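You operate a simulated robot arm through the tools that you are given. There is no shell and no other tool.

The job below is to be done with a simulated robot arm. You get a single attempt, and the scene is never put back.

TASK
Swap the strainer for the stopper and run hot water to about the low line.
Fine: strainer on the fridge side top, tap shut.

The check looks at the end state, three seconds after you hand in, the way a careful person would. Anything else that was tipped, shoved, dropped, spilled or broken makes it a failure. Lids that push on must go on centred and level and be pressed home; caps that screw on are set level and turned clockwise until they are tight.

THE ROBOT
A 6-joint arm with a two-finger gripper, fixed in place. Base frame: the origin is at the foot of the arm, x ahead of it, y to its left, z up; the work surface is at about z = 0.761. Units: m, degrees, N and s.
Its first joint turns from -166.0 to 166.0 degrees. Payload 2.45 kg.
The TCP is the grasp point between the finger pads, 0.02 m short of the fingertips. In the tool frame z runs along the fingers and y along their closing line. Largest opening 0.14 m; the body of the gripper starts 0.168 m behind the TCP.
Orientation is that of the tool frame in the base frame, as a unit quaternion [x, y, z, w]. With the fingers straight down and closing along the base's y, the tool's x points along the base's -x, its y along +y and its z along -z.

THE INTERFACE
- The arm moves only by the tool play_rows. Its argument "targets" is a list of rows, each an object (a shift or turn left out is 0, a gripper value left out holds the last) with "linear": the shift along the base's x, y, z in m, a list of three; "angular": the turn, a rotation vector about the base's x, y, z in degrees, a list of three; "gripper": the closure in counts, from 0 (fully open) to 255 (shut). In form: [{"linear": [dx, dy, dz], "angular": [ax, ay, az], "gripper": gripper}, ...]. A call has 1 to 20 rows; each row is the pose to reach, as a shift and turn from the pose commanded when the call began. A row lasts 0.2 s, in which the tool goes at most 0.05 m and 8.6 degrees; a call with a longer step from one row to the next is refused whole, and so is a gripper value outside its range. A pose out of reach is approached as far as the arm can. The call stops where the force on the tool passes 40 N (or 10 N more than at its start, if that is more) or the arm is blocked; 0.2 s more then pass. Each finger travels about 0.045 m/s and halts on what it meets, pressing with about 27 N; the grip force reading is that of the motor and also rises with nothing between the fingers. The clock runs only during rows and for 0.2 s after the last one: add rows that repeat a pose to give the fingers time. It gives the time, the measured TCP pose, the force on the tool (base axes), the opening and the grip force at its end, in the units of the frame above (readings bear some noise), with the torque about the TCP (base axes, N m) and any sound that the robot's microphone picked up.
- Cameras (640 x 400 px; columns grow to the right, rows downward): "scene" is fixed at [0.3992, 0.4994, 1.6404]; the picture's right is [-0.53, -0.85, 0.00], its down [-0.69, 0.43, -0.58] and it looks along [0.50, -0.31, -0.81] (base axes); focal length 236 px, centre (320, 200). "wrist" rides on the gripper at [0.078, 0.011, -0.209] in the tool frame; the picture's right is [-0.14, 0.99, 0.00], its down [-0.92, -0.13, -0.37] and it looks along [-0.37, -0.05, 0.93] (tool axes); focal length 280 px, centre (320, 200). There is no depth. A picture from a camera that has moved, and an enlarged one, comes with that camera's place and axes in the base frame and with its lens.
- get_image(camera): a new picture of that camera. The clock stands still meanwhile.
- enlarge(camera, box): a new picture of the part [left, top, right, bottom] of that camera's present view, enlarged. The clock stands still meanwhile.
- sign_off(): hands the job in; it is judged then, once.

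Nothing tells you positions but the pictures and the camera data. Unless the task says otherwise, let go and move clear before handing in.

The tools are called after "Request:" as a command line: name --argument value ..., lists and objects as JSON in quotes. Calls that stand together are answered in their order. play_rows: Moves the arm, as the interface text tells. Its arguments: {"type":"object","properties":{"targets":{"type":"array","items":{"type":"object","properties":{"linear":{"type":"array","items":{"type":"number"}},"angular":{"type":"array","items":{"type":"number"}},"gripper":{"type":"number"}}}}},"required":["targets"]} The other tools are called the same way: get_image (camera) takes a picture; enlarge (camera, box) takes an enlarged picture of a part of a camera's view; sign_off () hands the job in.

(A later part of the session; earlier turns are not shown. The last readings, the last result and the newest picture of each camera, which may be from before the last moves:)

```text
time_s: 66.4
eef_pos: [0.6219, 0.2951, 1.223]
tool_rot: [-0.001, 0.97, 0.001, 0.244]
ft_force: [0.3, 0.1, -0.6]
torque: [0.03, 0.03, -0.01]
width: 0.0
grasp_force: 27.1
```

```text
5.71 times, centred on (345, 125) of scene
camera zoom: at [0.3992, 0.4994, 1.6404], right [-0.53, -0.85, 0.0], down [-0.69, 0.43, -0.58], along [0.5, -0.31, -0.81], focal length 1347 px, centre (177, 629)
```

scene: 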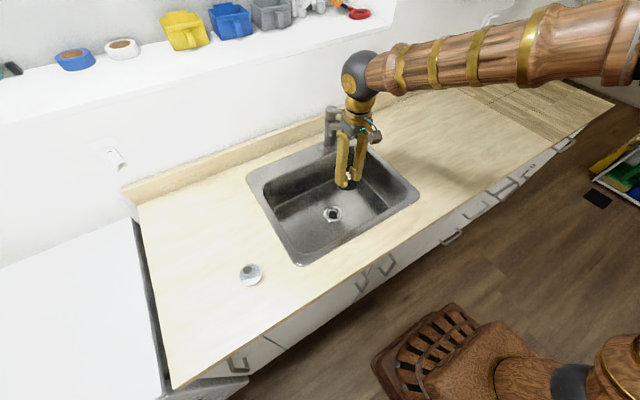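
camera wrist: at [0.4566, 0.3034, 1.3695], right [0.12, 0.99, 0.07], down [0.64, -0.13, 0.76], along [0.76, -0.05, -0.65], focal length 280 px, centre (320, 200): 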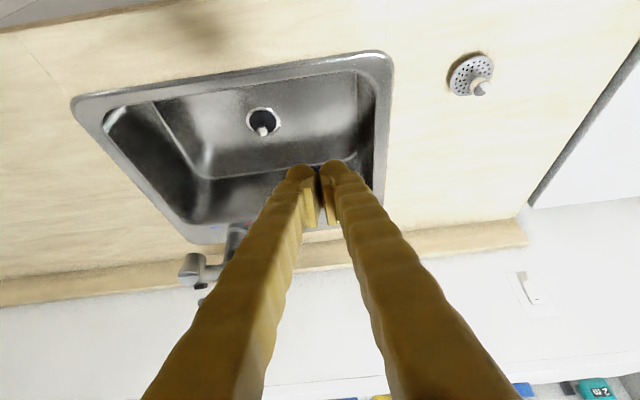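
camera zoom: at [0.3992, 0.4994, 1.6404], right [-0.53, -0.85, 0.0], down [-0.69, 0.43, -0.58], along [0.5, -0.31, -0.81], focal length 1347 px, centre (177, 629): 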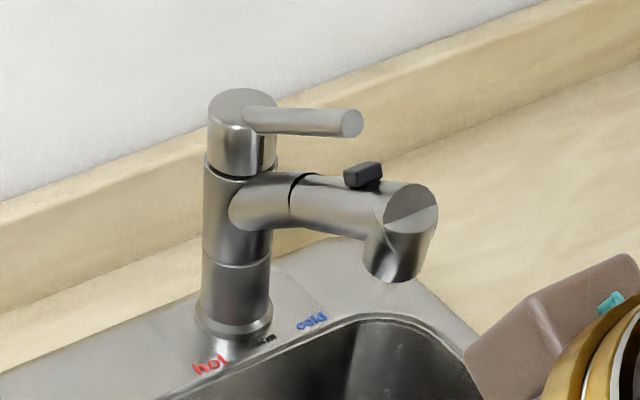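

The fingers hide part of the tap, so I'll shift further left for a clear side view.

Request:
play_rows --targets '[{"linear": [0, 0.04, 0]}, {"linear": [0, 0.08, 0]}, {"linear": [0, 0.12, 0]}, {"linear": [0, 0.16, -0.02]}, {"linear": [0.0, 0.18, -0.05]}, {"linear": [0, 0.18, -0.05]}]'

Request:
get_image --camera "wrist"

Request:
enlarge --camera "wrist" --box '[60, 200, 240, 340]'

```text
time_s: 67.8
eef_pos: [0.6252, 0.4773, 1.1723]
tool_rot: [0.0, 0.97, 0.0, 0.243]
ft_force: [0.0, 0.1, -0.3]
torque: [0.02, -0.01, 0.0]
width: 0.0001
grasp_force: 26.3
```

```text
taken
camera wrist: at [0.458, 0.4857, 1.3199], right [0.12, 0.99, 0.07], down [0.64, -0.13, 0.76], along [0.76, -0.05, -0.65], focal length 280 px, centre (320, 200)
```

wrist: 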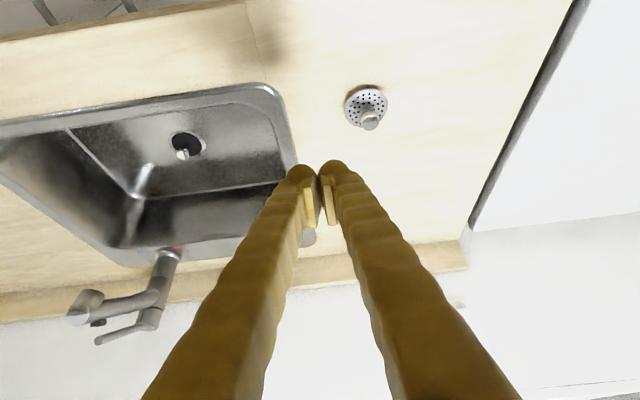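

```text
2.86 times, centred on (150, 270) of wrist
camera zoom: at [0.458, 0.4857, 1.3199], right [0.12, 0.99, 0.07], down [0.64, -0.13, 0.76], along [0.76, -0.05, -0.65], focal length 801 px, centre (806, 0)
```

zoom: 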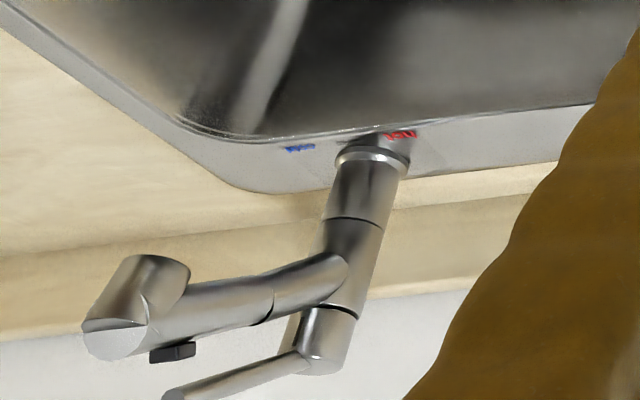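

The tap axis is at about (1.077, 0.026). The lever points toward me and rises to about (0.96, 0.027, 1.155), with roughly 4 cm between it and the spout. Hot is 45° to the left (+y). I'll bring the tool, tilted about 48°, up in front of the lever with the fingers open.

Request:
play_rows --targets '[{"linear": [0.01, -0.03, 0.02], "angular": [0, -2, 0], "gripper": 150}, {"linear": [0.025, -0.07, 0.04], "angular": [0, -4, 0]}, {"linear": [0.04, -0.11, 0.06], "angular": [0, -6, 0]}, {"linear": [0.055, -0.15, 0.07], "angular": [0, -8, 0]}, {"linear": [0.07, -0.19, 0.08], "angular": [0, -10, 0]}, {"linear": [0.085, -0.23, 0.09], "angular": [0, -12, 0]}, {"linear": [0.1, -0.27, 0.1], "angular": [0, -14, 0]}, {"linear": [0.115, -0.31, 0.11], "angular": [0, -16, 0]}, {"linear": [0.13, -0.35, 0.11], "angular": [0, -18, 0]}, {"linear": [0.145, -0.39, 0.11], "angular": [0, -20, 0]}, {"linear": [0.155, -0.43, 0.11], "angular": [0, -20, 0]}, {"linear": [0.165, -0.45, 0.11], "angular": [0, -20, 0]}, {"linear": [0.165, -0.45, 0.11], "angular": [0, -20, 0]}]'

Request:
get_image --camera "wrist"

Request:
get_image --camera "scene"

```text
time_s: 70.6
eef_pos: [0.7921, 0.0262, 1.2833]
tool_rot: [0.0, 0.913, 0.001, 0.409]
ft_force: [-0.4, 0.2, 0.3]
torque: [0.0, 0.01, 0.03]
width: 0.0578
grasp_force: 0.1
```

```text
taken
camera wrist: at [0.5854, 0.0348, 1.3643], right [0.09, 0.99, 0.1], down [0.34, -0.13, 0.93], along [0.94, -0.05, -0.35], focal length 280 px, centre (320, 200)
```

wrist: 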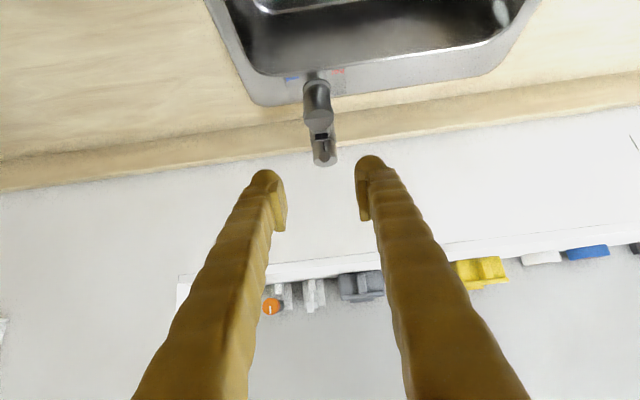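

```text
taken
```

scene: 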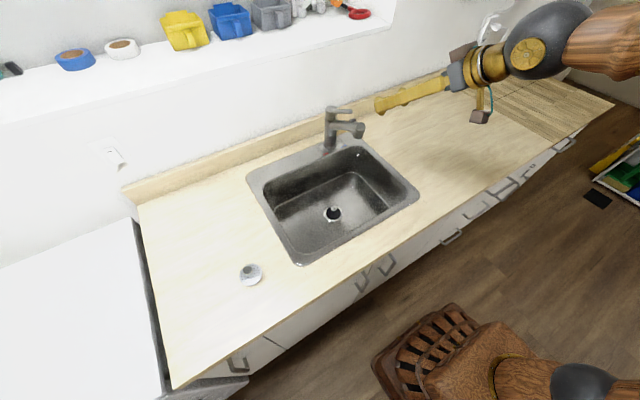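

Now I see the tap end-on between the fingers. Enlarging to align.

Request:
enlarge --camera "wrist" --box '[270, 60, 370, 180]'

```text
3.33 times, centred on (320, 120) of wrist
camera zoom: at [0.5854, 0.0348, 1.3643], right [0.09, 0.99, 0.1], down [0.34, -0.13, 0.93], along [0.94, -0.05, -0.35], focal length 935 px, centre (320, 467)
```

zoom: 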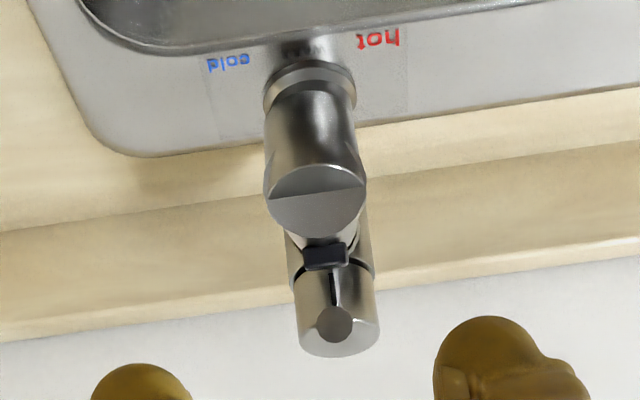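

The lever tip is confirmed at about (0.96, 0.028, 1.157). I'll move in along the tool direction, stop short, and check.

Request:
play_rows --targets '[{"linear": [0.035, 0.001, -0.02]}, {"linear": [0.07, 0.002, -0.045]}, {"linear": [0.105, 0.003, -0.07]}, {"linear": [0.14, 0.003, -0.095]}, {"linear": [0.14, 0.003, -0.095]}]'

Request:
get_image --camera "wrist"

Request:
enlarge --camera "scene" --box '[310, 80, 410, 160]'

```text
time_s: 71.8
eef_pos: [0.9316, 0.027, 1.188]
tool_rot: [0.0, 0.913, 0.0, 0.408]
ft_force: [0.2, -0.6, -0.5]
torque: [0.03, 0.01, -0.01]
width: 0.0577
grasp_force: 0.0
```

```text
taken
camera wrist: at [0.7242, 0.0372, 1.268], right [0.09, 0.99, 0.1], down [0.34, -0.13, 0.93], along [0.94, -0.05, -0.35], focal length 280 px, centre (320, 200)
```

wrist: 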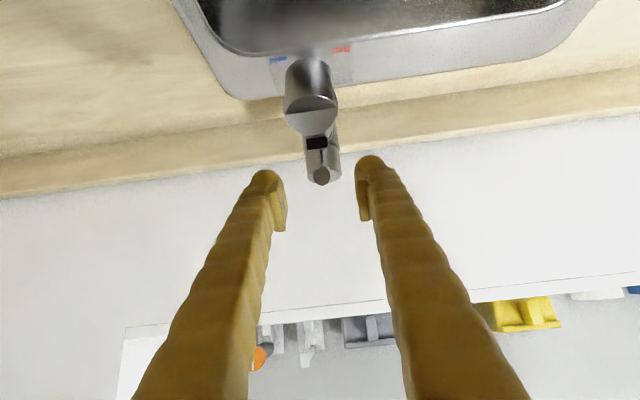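

```text
5.00 times, centred on (360, 120) of scene
camera zoom: at [0.3992, 0.4994, 1.6404], right [-0.53, -0.85, 0.0], down [-0.69, 0.43, -0.58], along [0.5, -0.31, -0.81], focal length 1179 px, centre (120, 600)
```

zoom: 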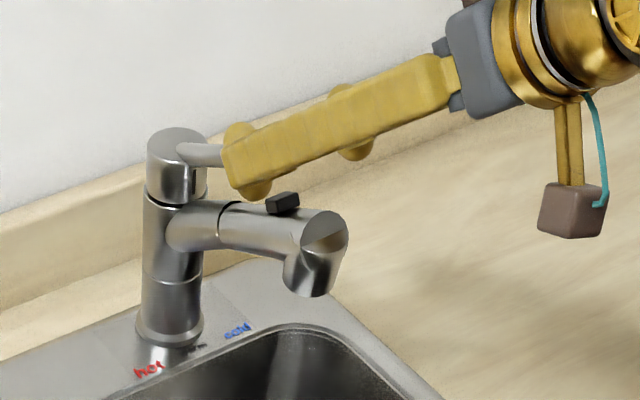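

The lever is centred between the fingers. I'll advance the last few centimetres and check from the side before closing.

Request:
play_rows --targets '[{"linear": [0.015, 0.001, -0.01]}, {"linear": [0.03, 0.001, -0.02]}, {"linear": [0.04, 0.001, -0.027]}, {"linear": [0.04, 0.001, -0.027]}]'

Request:
enlarge --camera "wrist" --box '[240, 100, 400, 240]'

Request:
enlarge --camera "scene" --box '[310, 80, 390, 150]'

```text
time_s: 72.8
eef_pos: [0.9708, 0.0291, 1.1593]
tool_rot: [0.0, 0.913, 0.0, 0.408]
ft_force: [-0.4, 0.3, -0.1]
torque: [0.05, -0.01, 0.0]
width: 0.0577
grasp_force: 0.0
```

```text
2.86 times, centred on (320, 170) of wrist
camera zoom: at [0.764, 0.0378, 1.2408], right [0.09, 0.99, 0.1], down [0.34, -0.13, 0.93], along [0.94, -0.05, -0.35], focal length 801 px, centre (320, 286)
```

zoom: 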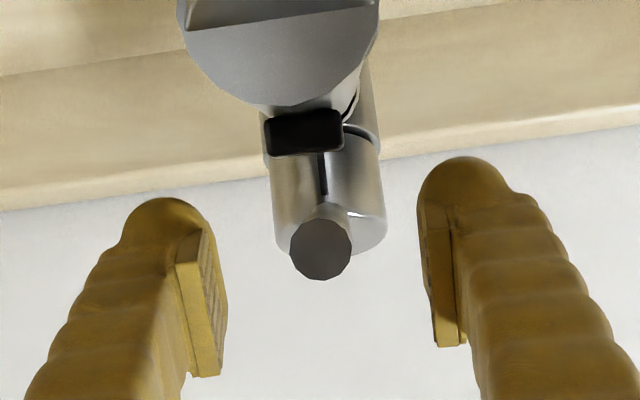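

```text
5.71 times, centred on (350, 115) of scene
camera zoom: at [0.3992, 0.4994, 1.6404], right [-0.53, -0.85, 0.0], down [-0.69, 0.43, -0.58], along [0.5, -0.31, -0.81], focal length 1347 px, centre (149, 686)
```

zoom: 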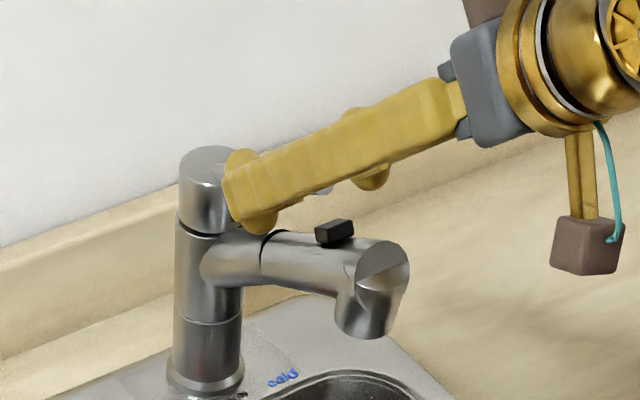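

The lever lies between the pads, slightly low in them. I'll drop 4 mm and close gently onto it.

Request:
play_rows --targets '[{"linear": [0.0, 0, -0.004], "gripper": 185}, {"linear": [0.0, 0, -0.004], "gripper": 195}, {"linear": [0.0, 0, -0.004]}, {"linear": [0.0, 0, -0.004]}]'

Request:
enlarge --camera "wrist" --box '[240, 100, 400, 240]'

Request:
enlarge --camera "scene" --box '[310, 80, 390, 150]'

```text
time_s: 73.8
eef_pos: [0.9705, 0.0301, 1.1554]
tool_rot: [-0.001, 0.914, 0.001, 0.407]
ft_force: [0.1, -0.8, 0.2]
torque: [0.04, 0.0, 0.03]
width: 0.0329
grasp_force: 0.0
```

```text
2.86 times, centred on (320, 170) of wrist
camera zoom: at [0.7637, 0.0381, 1.2363], right [0.09, 0.99, 0.1], down [0.34, -0.13, 0.93], along [0.94, -0.05, -0.35], focal length 801 px, centre (320, 286)
```

zoom: 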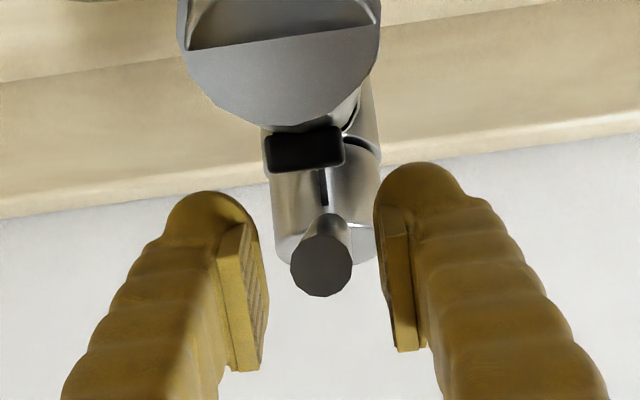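

```text
5.71 times, centred on (350, 115) of scene
camera zoom: at [0.3992, 0.4994, 1.6404], right [-0.53, -0.85, 0.0], down [-0.69, 0.43, -0.58], along [0.5, -0.31, -0.81], focal length 1347 px, centre (149, 686)
```

zoom: 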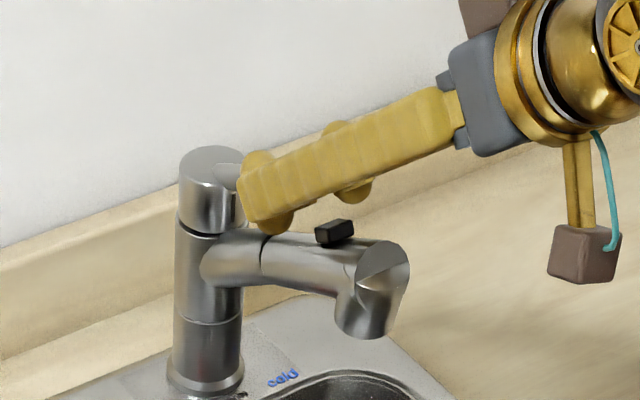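

The lever is straddled. I'll narrow the gap and swing it toward hot along the arc, checking after the first 15°.

Request:
play_rows --targets '[{"gripper": 215}, {"gripper": 215}, {"linear": [0.0009, 0.0139, 0], "angular": [0, 0, -7.5]}, {"linear": [0.0036, 0.0276, 0], "angular": [0, 0, -15]}, {"linear": [0.0036, 0.0276, 0], "angular": [0, 0, -15]}]'

Request:
enlarge --camera "wrist" --box '[240, 100, 400, 240]'

Request:
enlarge --camera "scene" --box '[310, 80, 390, 150]'

```text
time_s: 75.0
eef_pos: [0.9738, 0.0571, 1.1551]
tool_rot: [0.119, 0.905, -0.053, 0.404]
ft_force: [-0.5, 0.1, 0.3]
torque: [0.01, 0.04, 0.01]
width: 0.0219
grasp_force: 0.0
```

```text
2.86 times, centred on (320, 170) of wrist
camera zoom: at [0.7771, 0.1195, 1.2369], right [0.34, 0.93, 0.1], down [0.29, -0.21, 0.93], along [0.89, -0.29, -0.35], focal length 801 px, centre (320, 286)
```

zoom: 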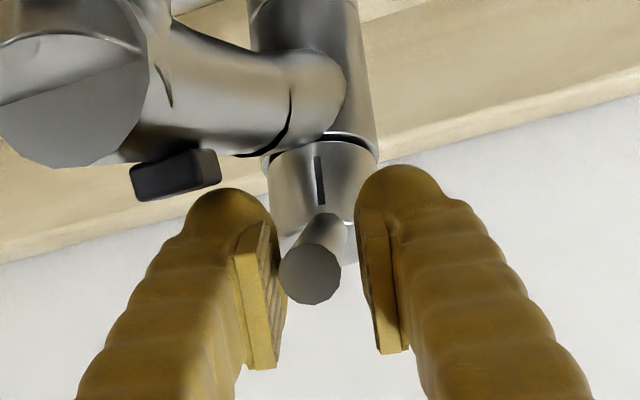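

```text
5.71 times, centred on (350, 115) of scene
camera zoom: at [0.3992, 0.4994, 1.6404], right [-0.53, -0.85, 0.0], down [-0.69, 0.43, -0.58], along [0.5, -0.31, -0.81], focal length 1347 px, centre (149, 686)
```

zoom: 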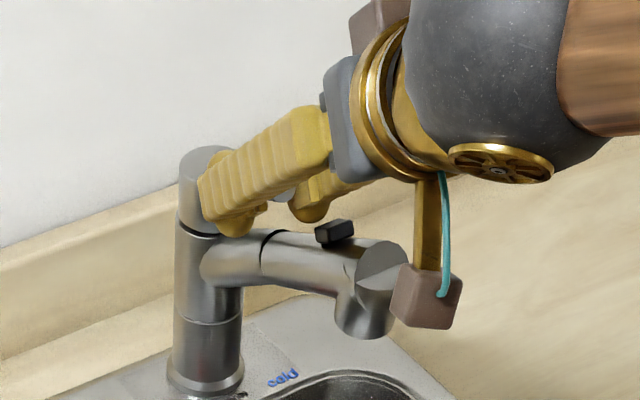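

The lever turns freely and the spout stays put. Continuing to about 45° toward hot.

Request:
play_rows --targets '[{"linear": [0.0045, 0.0132, 0], "angular": [0, 0, -7.5]}, {"linear": [0.0107, 0.0257, 0], "angular": [0, 0, -15]}, {"linear": [0.0184, 0.0372, 0], "angular": [0, 0, -22.5]}, {"linear": [0.0276, 0.0477, 0], "angular": [0, 0, -30]}, {"linear": [0.0276, 0.0477, 0], "angular": [0, 0, -30]}]'

Request:
get_image --camera "wrist"

Request:
enlarge --camera "wrist" --box '[240, 100, 400, 240]'

Request:
get_image --camera "scene"

```text
time_s: 76.2
eef_pos: [1.0005, 0.1031, 1.1531]
tool_rot: [0.35, 0.843, -0.156, 0.376]
ft_force: [-7.8, -17.0, -3.2]
torque: [0.07, -0.05, 0.26]
width: 0.0323
grasp_force: 7.7
```

```text
taken
camera wrist: at [0.8628, 0.2571, 1.235], right [0.77, 0.63, 0.1], down [0.15, -0.33, 0.93], along [0.62, -0.7, -0.35], focal length 280 px, centre (320, 200)
```

wrist: 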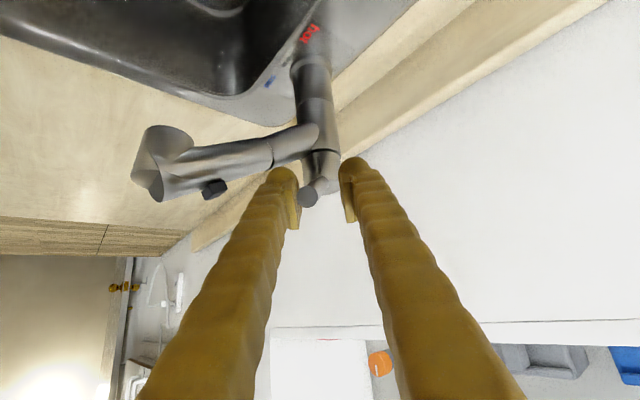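

```text
2.86 times, centred on (320, 170) of wrist
camera zoom: at [0.8628, 0.2571, 1.235], right [0.77, 0.63, 0.1], down [0.15, -0.33, 0.93], along [0.62, -0.7, -0.35], focal length 801 px, centre (320, 286)
```

zoom: 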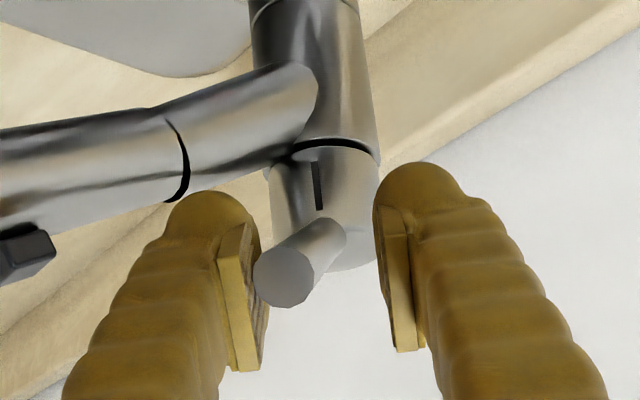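

```text
taken
```

scene: 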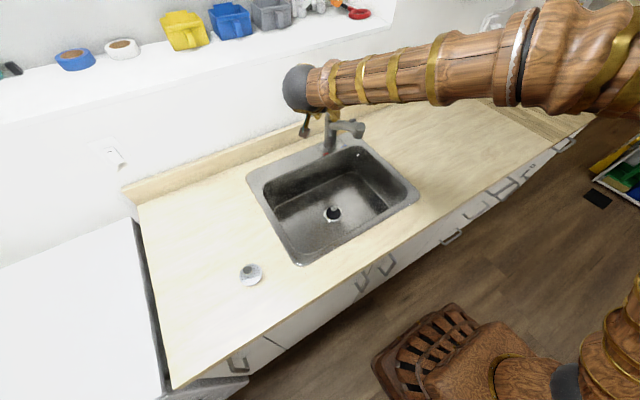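

The lever hit its hot stop at about 40°. I'll back off the strain a little and close the grip on the lever.

Request:
play_rows --targets '[{"linear": [-0.0063, -0.0068, 0], "angular": [0, 0, 5], "gripper": 215}, {"linear": [-0.0063, -0.0068, 0], "angular": [0, 0, 5], "gripper": 255}, {"linear": [-0.0063, -0.0068, 0], "angular": [0, 0, 5]}, {"linear": [-0.0063, -0.0068, 0], "angular": [0, 0, 5]}]'

Request:
enlarge --camera "wrist" --box '[240, 100, 400, 240]'

Request:
enlarge --camera "scene" --box '[280, 80, 400, 170]'

```text
time_s: 77.2
eef_pos: [0.9934, 0.0985, 1.1565]
tool_rot: [0.312, 0.858, -0.139, 0.384]
ft_force: [-9.4, -3.4, 6.7]
torque: [-0.29, -0.2, -0.1]
width: 0.0156
grasp_force: 42.0
```

```text
2.86 times, centred on (320, 170) of wrist
camera zoom: at [0.8429, 0.2383, 1.2366], right [0.71, 0.7, 0.1], down [0.18, -0.32, 0.93], along [0.69, -0.64, -0.35], focal length 801 px, centre (320, 286)
```

zoom: 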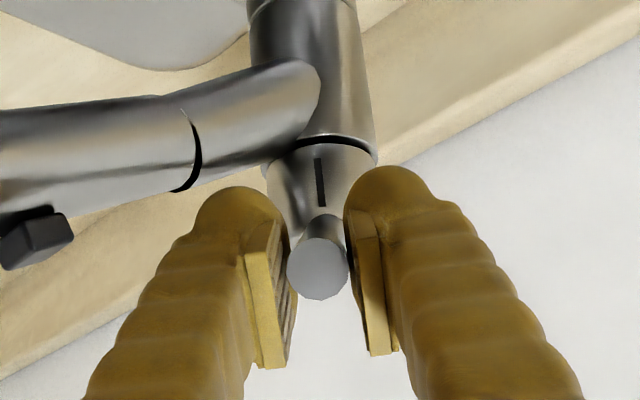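

```text
4.44 times, centred on (340, 125) of scene
camera zoom: at [0.3992, 0.4994, 1.6404], right [-0.53, -0.85, 0.0], down [-0.69, 0.43, -0.58], along [0.5, -0.31, -0.81], focal length 1048 px, centre (231, 533)
```

zoom: 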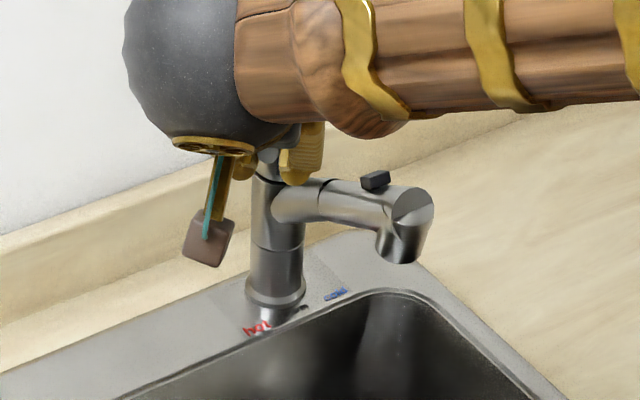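

The lever is gripped at the hot end. I'll lift it a little and look for water.

Request:
play_rows --targets '[{"linear": [0.0018, -0.0015, 0.0045]}, {"linear": [0.0035, -0.003, 0.0089]}, {"linear": [0.0055, -0.0048, 0.013]}, {"linear": [0.0077, -0.0065, 0.0175]}]'

Request:
get_image --camera "scene"

Request:
enlarge --camera "scene" --box '[280, 80, 420, 200]'

Request:
enlarge --camera "wrist" --box '[200, 80, 400, 240]'

```text
time_s: 78.2
eef_pos: [1.0031, 0.091, 1.1722]
tool_rot: [0.311, 0.858, -0.138, 0.384]
ft_force: [-1.6, -2.5, -15.5]
torque: [0.75, 0.95, -0.02]
width: 0.0158
grasp_force: 41.7
```

```text
taken
```

scene: 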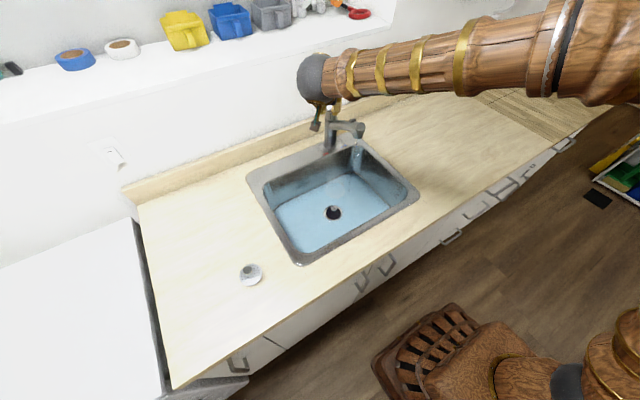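

```text
3.33 times, centred on (350, 140) of scene
camera zoom: at [0.3992, 0.4994, 1.6404], right [-0.53, -0.85, 0.0], down [-0.69, 0.43, -0.58], along [0.5, -0.31, -0.81], focal length 786 px, centre (220, 400)
```

zoom: 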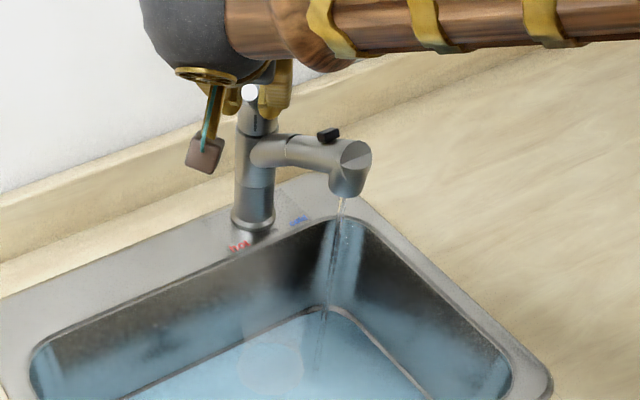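

```text
2.50 times, centred on (300, 160) of wrist
camera zoom: at [0.8508, 0.2314, 1.2534], right [0.71, 0.7, 0.1], down [0.18, -0.32, 0.93], along [0.69, -0.64, -0.35], focal length 701 px, centre (370, 300)
```

zoom: 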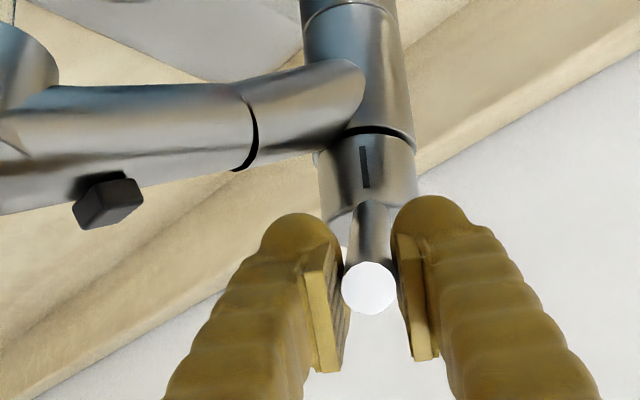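

Hot water is running with steam showing, and the clock is stopped while I look. I'll judge the level: the stopper knob top (z ≈ 0.803) is close to the low line height, so it makes a good gauge.

Request:
enlarge --camera "scene" --box '[300, 180, 370, 230]'

Request:
enlarge --camera "scene" --box '[240, 130, 430, 270]'

Request:
get_image --camera "wrist"

```text
8.00 times, centred on (335, 205) of scene
camera zoom: at [0.3992, 0.4994, 1.6404], right [-0.53, -0.85, 0.0], down [-0.69, 0.43, -0.58], along [0.5, -0.31, -0.81], focal length 1886 px, centre (200, 160)
```

zoom: 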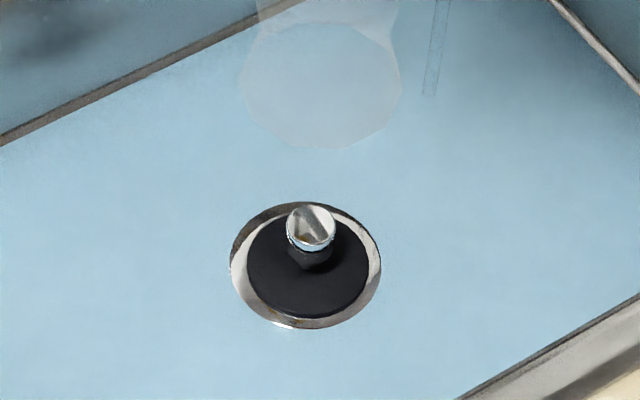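

```text
2.86 times, centred on (335, 200) of scene
camera zoom: at [0.3992, 0.4994, 1.6404], right [-0.53, -0.85, 0.0], down [-0.69, 0.43, -0.58], along [0.5, -0.31, -0.81], focal length 674 px, centre (277, 200)
```

zoom: 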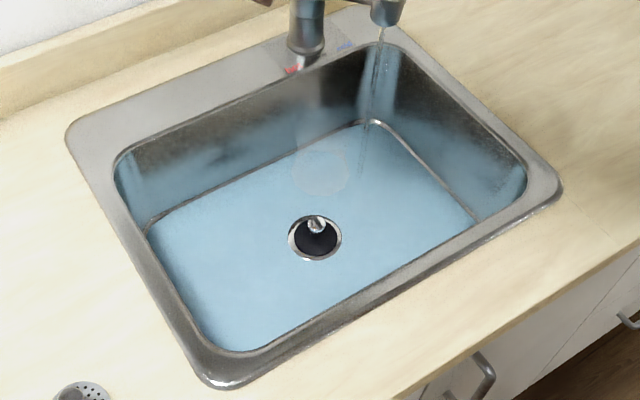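

```text
taken
camera wrist: at [0.8508, 0.2314, 1.2534], right [0.71, 0.7, 0.1], down [0.18, -0.32, 0.93], along [0.69, -0.64, -0.35], focal length 280 px, centre (320, 200)
```

wrist: 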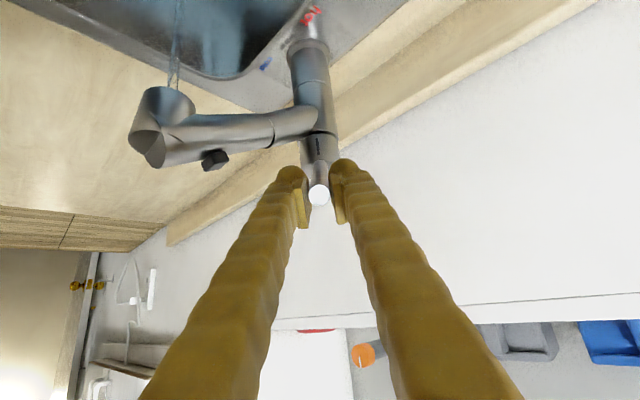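

The film is shallow so far. I'll let it run for 2 seconds at this opening and compare.

Request:
play_rows --targets '[{"linear": [0, 0, 0]}, {"linear": [0, 0, 0]}, {"linear": [0, 0, 0]}, {"linear": [0, 0, 0]}, {"linear": [0, 0, 0]}, {"linear": [0, 0, 0]}, {"linear": [0, 0, 0]}, {"linear": [0, 0, 0]}, {"linear": [0, 0, 0]}]'

Request:
enlarge --camera "scene" --box '[300, 180, 370, 230]'

Request:
enlarge --camera "scene" --box '[240, 130, 430, 270]'

```text
time_s: 80.2
eef_pos: [1.0019, 0.0909, 1.1721]
tool_rot: [0.312, 0.858, -0.139, 0.383]
ft_force: [9.1, -6.9, -11.6]
torque: [0.01, 0.07, 0.04]
width: 0.0158
grasp_force: 42.3
```

```text
8.00 times, centred on (335, 205) of scene
camera zoom: at [0.3992, 0.4994, 1.6404], right [-0.53, -0.85, 0.0], down [-0.69, 0.43, -0.58], along [0.5, -0.31, -0.81], focal length 1886 px, centre (200, 160)
```

zoom: 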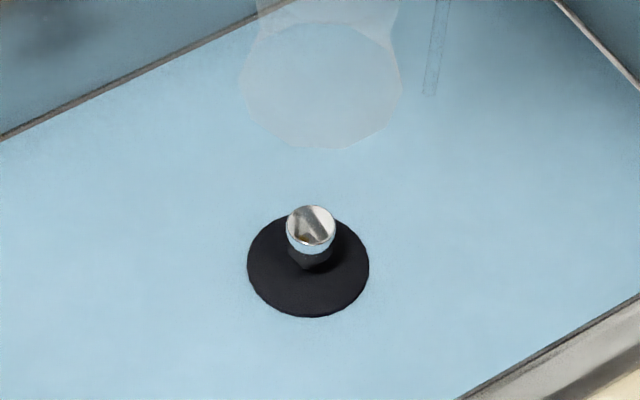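

```text
2.86 times, centred on (335, 200) of scene
camera zoom: at [0.3992, 0.4994, 1.6404], right [-0.53, -0.85, 0.0], down [-0.69, 0.43, -0.58], along [0.5, -0.31, -0.81], focal length 674 px, centre (277, 200)
```

zoom: 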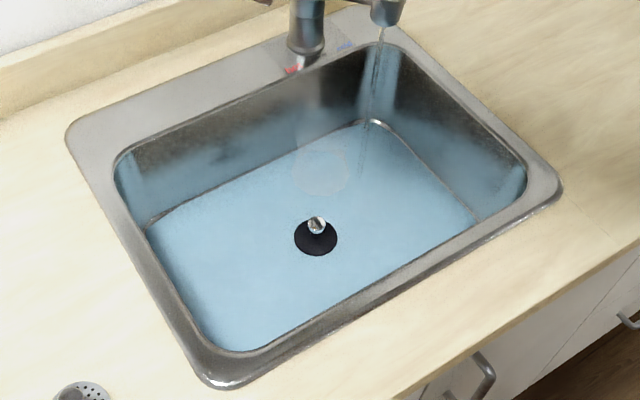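

The surface has just covered the drain ring and is rising slowly, with the stopper plate still above it. Letting it run on.

Request:
play_rows --targets '[{"linear": [0, 0, 0]}, {"linear": [0, 0, 0]}, {"linear": [0, 0, 0]}, {"linear": [0, 0, 0]}, {"linear": [0, 0, 0]}, {"linear": [0, 0, 0]}, {"linear": [0, 0, 0]}, {"linear": [0, 0, 0]}, {"linear": [0, 0, 0]}, {"linear": [0, 0, 0]}, {"linear": [0, 0, 0]}, {"linear": [0, 0, 0]}, {"linear": [0, 0, 0]}, {"linear": [0, 0, 0]}, {"linear": [0, 0, 0]}]'

Request:
enlarge --camera "scene" --box '[300, 180, 370, 230]'

Request:
enlarge --camera "scene" --box '[240, 130, 430, 270]'

```text
time_s: 83.4
eef_pos: [1.0015, 0.0901, 1.1717]
tool_rot: [0.312, 0.858, -0.139, 0.383]
ft_force: [1.6, -2.4, -2.5]
torque: [0.02, 0.02, 0.03]
width: 0.0157
grasp_force: 41.9
```

```text
8.00 times, centred on (335, 205) of scene
camera zoom: at [0.3992, 0.4994, 1.6404], right [-0.53, -0.85, 0.0], down [-0.69, 0.43, -0.58], along [0.5, -0.31, -0.81], focal length 1886 px, centre (200, 160)
```

zoom: 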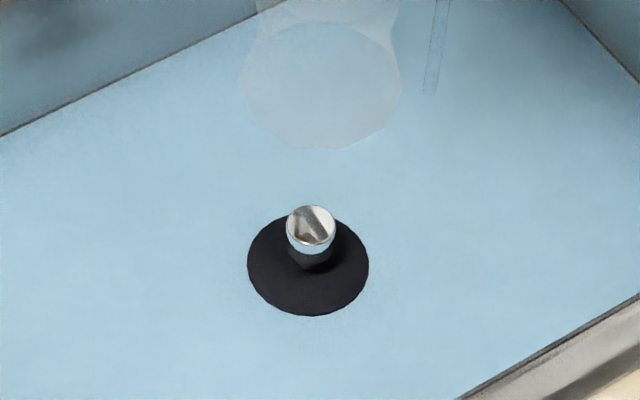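

```text
2.86 times, centred on (335, 200) of scene
camera zoom: at [0.3992, 0.4994, 1.6404], right [-0.53, -0.85, 0.0], down [-0.69, 0.43, -0.58], along [0.5, -0.31, -0.81], focal length 674 px, centre (277, 200)
```

zoom: 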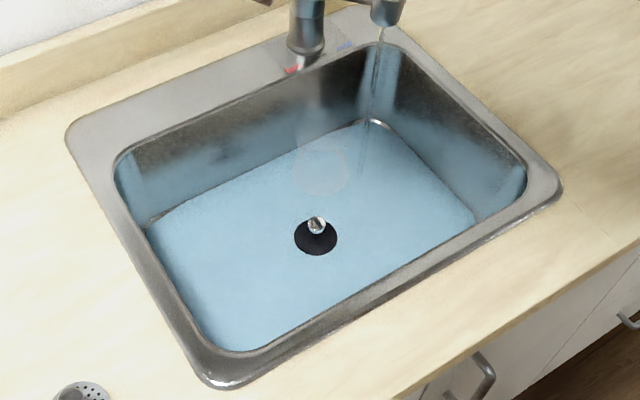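

Level is about z 0.775–0.78, near the bead, rising roughly 2 mm/s. Running on for a further short spell.

Request:
play_rows --targets '[{"linear": [0, 0, 0]}, {"linear": [0, 0, 0]}, {"linear": [0, 0, 0]}, {"linear": [0, 0, 0]}, {"linear": [0, 0, 0]}, {"linear": [0, 0, 0]}, {"linear": [0, 0, 0]}, {"linear": [0, 0, 0]}, {"linear": [0, 0, 0]}, {"linear": [0, 0, 0]}, {"linear": [0, 0, 0]}, {"linear": [0, 0, 0]}, {"linear": [0, 0, 0]}, {"linear": [0, 0, 0]}, {"linear": [0, 0, 0]}]'

Request:
enlarge --camera "scene" --box '[300, 180, 370, 230]'

Request:
enlarge --camera "scene" --box '[240, 130, 430, 270]'

```text
time_s: 86.6
eef_pos: [1.0014, 0.0908, 1.1729]
tool_rot: [0.312, 0.858, -0.139, 0.383]
ft_force: [-0.1, 0.6, -0.3]
torque: [0.0, -0.01, 0.01]
width: 0.0157
grasp_force: 41.4
```

```text
8.00 times, centred on (335, 205) of scene
camera zoom: at [0.3992, 0.4994, 1.6404], right [-0.53, -0.85, 0.0], down [-0.69, 0.43, -0.58], along [0.5, -0.31, -0.81], focal length 1886 px, centre (200, 160)
```

zoom: 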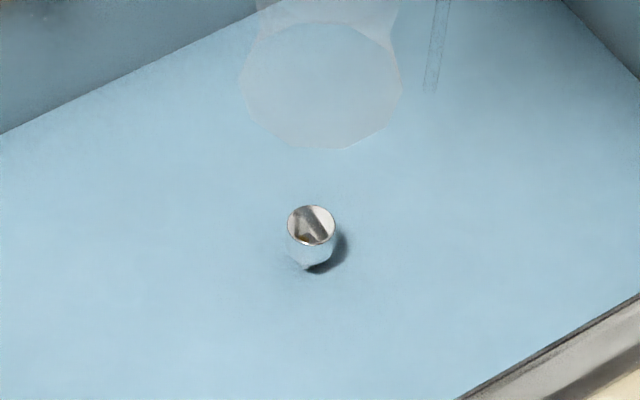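

```text
2.86 times, centred on (335, 200) of scene
camera zoom: at [0.3992, 0.4994, 1.6404], right [-0.53, -0.85, 0.0], down [-0.69, 0.43, -0.58], along [0.5, -0.31, -0.81], focal length 674 px, centre (277, 200)
```

zoom: 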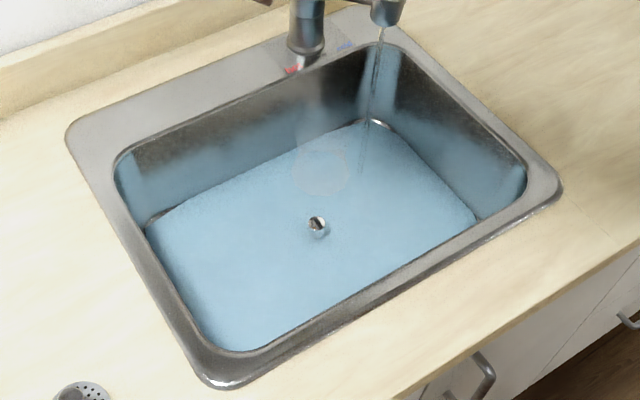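

The stopper plate has just gone under, so the level is near the bead. The low line is about 2 cm higher, so it needs more time. Running 8 seconds, then checking.

Request:
play_rows --targets '[{"linear": [0, 0, 0]}, {"linear": [0, 0, 0]}, {"linear": [0, 0, 0]}, {"linear": [0, 0, 0]}, {"linear": [0, 0, 0]}, {"linear": [0, 0, 0]}, {"linear": [0, 0, 0]}, {"linear": [0, 0, 0]}, {"linear": [0, 0, 0]}, {"linear": [0, 0, 0]}, {"linear": [0, 0, 0]}, {"linear": [0, 0, 0]}, {"linear": [0, 0, 0]}, {"linear": [0, 0, 0]}, {"linear": [0, 0, 0]}, {"linear": [0, 0, 0]}, {"linear": [0, 0, 0]}, {"linear": [0, 0, 0]}, {"linear": [0, 0, 0]}]'

Request:
enlarge --camera "scene" --box '[300, 180, 370, 230]'

Request:
enlarge --camera "scene" --box '[240, 130, 430, 270]'

```text
time_s: 90.6
eef_pos: [1.0033, 0.0901, 1.1733]
tool_rot: [0.312, 0.858, -0.139, 0.383]
ft_force: [-1.3, 0.4, -1.0]
torque: [0.02, -0.02, -0.02]
width: 0.0157
grasp_force: 42.1
```

```text
8.00 times, centred on (335, 205) of scene
camera zoom: at [0.3992, 0.4994, 1.6404], right [-0.53, -0.85, 0.0], down [-0.69, 0.43, -0.58], along [0.5, -0.31, -0.81], focal length 1886 px, centre (200, 160)
```

zoom: 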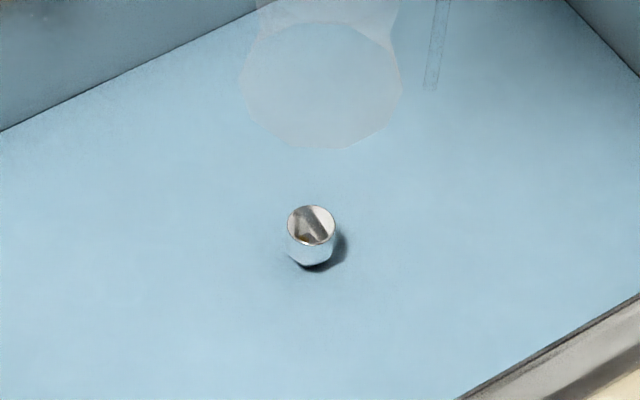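

```text
2.86 times, centred on (335, 200) of scene
camera zoom: at [0.3992, 0.4994, 1.6404], right [-0.53, -0.85, 0.0], down [-0.69, 0.43, -0.58], along [0.5, -0.31, -0.81], focal length 674 px, centre (277, 200)
```

zoom: 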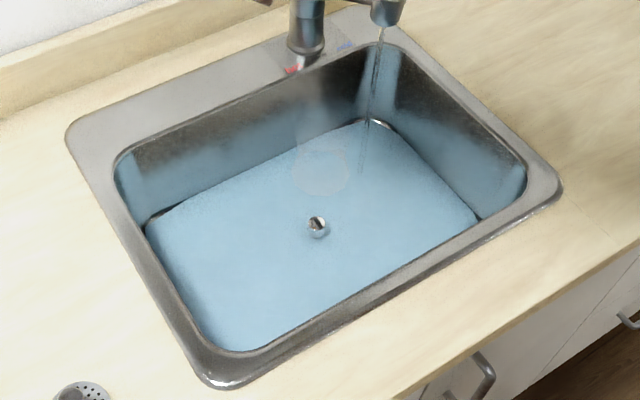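

The rise is slow, about 0.4 mm/s at this opening, which makes it easy to control. I'll let it run another 12 seconds.

Request:
play_rows --targets '[{"linear": [0, 0, 0]}, {"linear": [0, 0, 0]}, {"linear": [0, 0, 0]}, {"linear": [0, 0, 0]}, {"linear": [0, 0, 0]}, {"linear": [0, 0, 0]}, {"linear": [0, 0, 0]}, {"linear": [0, 0, 0]}, {"linear": [0, 0, 0]}, {"linear": [0, 0, 0]}, {"linear": [0, 0, 0]}, {"linear": [0, 0, 0]}, {"linear": [0, 0, 0]}, {"linear": [0, 0, 0]}, {"linear": [0, 0, 0]}, {"linear": [0, 0, 0]}, {"linear": [0, 0, 0]}, {"linear": [0, 0, 0]}, {"linear": [0, 0, 0]}]'

Request:
play_rows --targets '[{"linear": [0, 0, 0]}, {"linear": [0, 0, 0]}, {"linear": [0, 0, 0]}, {"linear": [0, 0, 0]}, {"linear": [0, 0, 0]}, {"linear": [0, 0, 0]}, {"linear": [0, 0, 0]}, {"linear": [0, 0, 0]}, {"linear": [0, 0, 0]}, {"linear": [0, 0, 0]}, {"linear": [0, 0, 0]}, {"linear": [0, 0, 0]}, {"linear": [0, 0, 0]}, {"linear": [0, 0, 0]}, {"linear": [0, 0, 0]}, {"linear": [0, 0, 0]}, {"linear": [0, 0, 0]}, {"linear": [0, 0, 0]}, {"linear": [0, 0, 0]}]'

Request:
play_rows --targets '[{"linear": [0, 0, 0]}, {"linear": [0, 0, 0]}, {"linear": [0, 0, 0]}, {"linear": [0, 0, 0]}, {"linear": [0, 0, 0]}, {"linear": [0, 0, 0]}, {"linear": [0, 0, 0]}, {"linear": [0, 0, 0]}, {"linear": [0, 0, 0]}, {"linear": [0, 0, 0]}, {"linear": [0, 0, 0]}, {"linear": [0, 0, 0]}, {"linear": [0, 0, 0]}, {"linear": [0, 0, 0]}, {"linear": [0, 0, 0]}, {"linear": [0, 0, 0]}, {"linear": [0, 0, 0]}, {"linear": [0, 0, 0]}, {"linear": [0, 0, 0]}]'

Request:
enlarge --camera "scene" --box '[300, 180, 370, 230]'

Request:
enlarge --camera "scene" --box '[240, 130, 430, 270]'

```text
time_s: 94.6
eef_pos: [1.0014, 0.0909, 1.1725]
tool_rot: [0.312, 0.858, -0.139, 0.383]
ft_force: [0.3, 0.6, 0.7]
torque: [-0.05, 0.0, 0.0]
width: 0.0155
grasp_force: 41.5
```

```text
time_s: 98.6
eef_pos: [1.0017, 0.0902, 1.1734]
tool_rot: [0.312, 0.858, -0.139, 0.383]
ft_force: [1.3, 0.0, 0.2]
torque: [-0.03, -0.04, -0.01]
width: 0.0158
grasp_force: 41.8
```

```text
time_s: 102.6
eef_pos: [1.0024, 0.0911, 1.1731]
tool_rot: [0.313, 0.858, -0.139, 0.382]
ft_force: [-0.2, 0.1, 1.0]
torque: [0.01, -0.04, 0.03]
width: 0.0159
grasp_force: 41.3
```

```text
8.00 times, centred on (335, 205) of scene
camera zoom: at [0.3992, 0.4994, 1.6404], right [-0.53, -0.85, 0.0], down [-0.69, 0.43, -0.58], along [0.5, -0.31, -0.81], focal length 1886 px, centre (200, 160)
```

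zoom: 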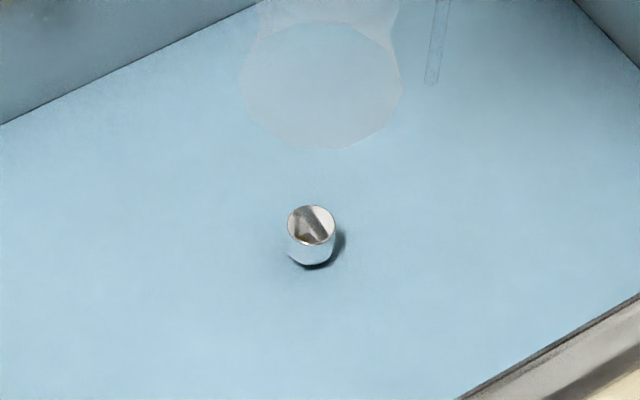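

```text
2.86 times, centred on (335, 200) of scene
camera zoom: at [0.3992, 0.4994, 1.6404], right [-0.53, -0.85, 0.0], down [-0.69, 0.43, -0.58], along [0.5, -0.31, -0.81], focal length 674 px, centre (277, 200)
```

zoom: 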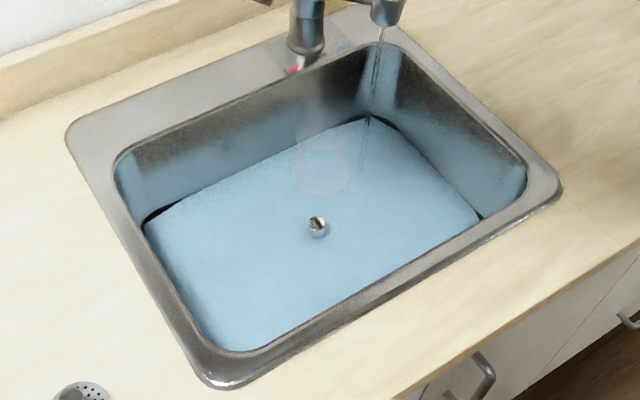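

Level is now about 0.785. I'll run another 16 seconds, then recheck.

Request:
play_rows --targets '[{"linear": [0, 0, 0]}, {"linear": [0, 0, 0]}, {"linear": [0, 0, 0]}, {"linear": [0, 0, 0]}, {"linear": [0, 0, 0]}, {"linear": [0, 0, 0]}, {"linear": [0, 0, 0]}, {"linear": [0, 0, 0]}, {"linear": [0, 0, 0]}, {"linear": [0, 0, 0]}, {"linear": [0, 0, 0]}, {"linear": [0, 0, 0]}, {"linear": [0, 0, 0]}, {"linear": [0, 0, 0]}, {"linear": [0, 0, 0]}, {"linear": [0, 0, 0]}, {"linear": [0, 0, 0]}, {"linear": [0, 0, 0]}, {"linear": [0, 0, 0]}]'

Request:
play_rows --targets '[{"linear": [0, 0, 0]}, {"linear": [0, 0, 0]}, {"linear": [0, 0, 0]}, {"linear": [0, 0, 0]}, {"linear": [0, 0, 0]}, {"linear": [0, 0, 0]}, {"linear": [0, 0, 0]}, {"linear": [0, 0, 0]}, {"linear": [0, 0, 0]}, {"linear": [0, 0, 0]}, {"linear": [0, 0, 0]}, {"linear": [0, 0, 0]}, {"linear": [0, 0, 0]}, {"linear": [0, 0, 0]}, {"linear": [0, 0, 0]}, {"linear": [0, 0, 0]}, {"linear": [0, 0, 0]}, {"linear": [0, 0, 0]}, {"linear": [0, 0, 0]}]'

Request:
play_rows --targets '[{"linear": [0, 0, 0]}, {"linear": [0, 0, 0]}, {"linear": [0, 0, 0]}, {"linear": [0, 0, 0]}, {"linear": [0, 0, 0]}, {"linear": [0, 0, 0]}, {"linear": [0, 0, 0]}, {"linear": [0, 0, 0]}, {"linear": [0, 0, 0]}, {"linear": [0, 0, 0]}, {"linear": [0, 0, 0]}, {"linear": [0, 0, 0]}, {"linear": [0, 0, 0]}, {"linear": [0, 0, 0]}, {"linear": [0, 0, 0]}, {"linear": [0, 0, 0]}, {"linear": [0, 0, 0]}, {"linear": [0, 0, 0]}, {"linear": [0, 0, 0]}]'

Request:
play_rows --targets '[{"linear": [0, 0, 0]}, {"linear": [0, 0, 0]}, {"linear": [0, 0, 0]}, {"linear": [0, 0, 0]}, {"linear": [0, 0, 0]}, {"linear": [0, 0, 0]}, {"linear": [0, 0, 0]}, {"linear": [0, 0, 0]}, {"linear": [0, 0, 0]}, {"linear": [0, 0, 0]}, {"linear": [0, 0, 0]}, {"linear": [0, 0, 0]}, {"linear": [0, 0, 0]}, {"linear": [0, 0, 0]}, {"linear": [0, 0, 0]}, {"linear": [0, 0, 0]}, {"linear": [0, 0, 0]}, {"linear": [0, 0, 0]}, {"linear": [0, 0, 0]}]'

Request:
enlarge --camera "scene" --box '[300, 180, 370, 230]'

Request:
enlarge --camera "scene" --box '[240, 130, 430, 270]'

```text
time_s: 106.6
eef_pos: [1.0024, 0.0909, 1.173]
tool_rot: [0.312, 0.858, -0.139, 0.383]
ft_force: [0.3, -0.2, -0.7]
torque: [-0.01, 0.02, -0.01]
width: 0.0157
grasp_force: 41.8
```

```text
time_s: 110.6
eef_pos: [1.0017, 0.0899, 1.1738]
tool_rot: [0.313, 0.858, -0.14, 0.384]
ft_force: [0.6, 0.1, -0.2]
torque: [-0.02, -0.02, -0.01]
width: 0.016
grasp_force: 42.0
```

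```text
time_s: 114.6
eef_pos: [1.0015, 0.0909, 1.1737]
tool_rot: [0.311, 0.858, -0.138, 0.384]
ft_force: [-0.5, 0.7, -0.8]
torque: [0.03, 0.02, 0.0]
width: 0.0159
grasp_force: 41.2
```

```text
time_s: 118.6
eef_pos: [1.0015, 0.09, 1.173]
tool_rot: [0.312, 0.858, -0.138, 0.383]
ft_force: [-0.1, 0.1, -0.2]
torque: [-0.03, 0.02, 0.02]
width: 0.0158
grasp_force: 41.8
```

```text
8.00 times, centred on (335, 205) of scene
camera zoom: at [0.3992, 0.4994, 1.6404], right [-0.53, -0.85, 0.0], down [-0.69, 0.43, -0.58], along [0.5, -0.31, -0.81], focal length 1886 px, centre (200, 160)
```

zoom: 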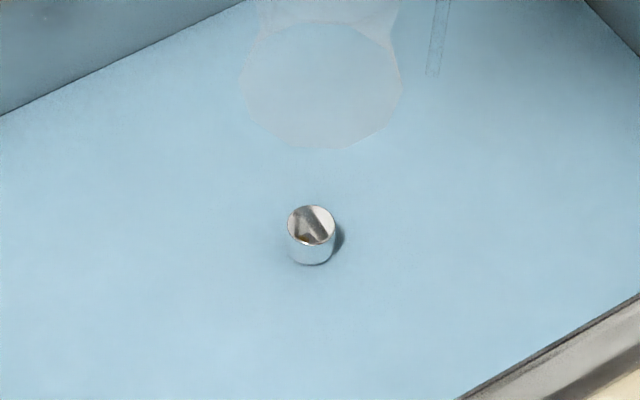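

```text
2.86 times, centred on (335, 200) of scene
camera zoom: at [0.3992, 0.4994, 1.6404], right [-0.53, -0.85, 0.0], down [-0.69, 0.43, -0.58], along [0.5, -0.31, -0.81], focal length 674 px, centre (277, 200)
```

zoom: 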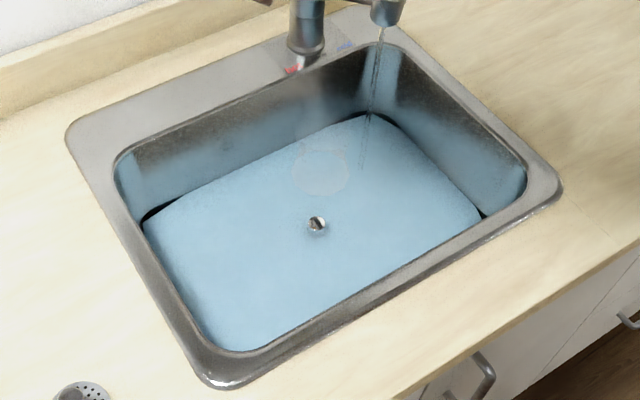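

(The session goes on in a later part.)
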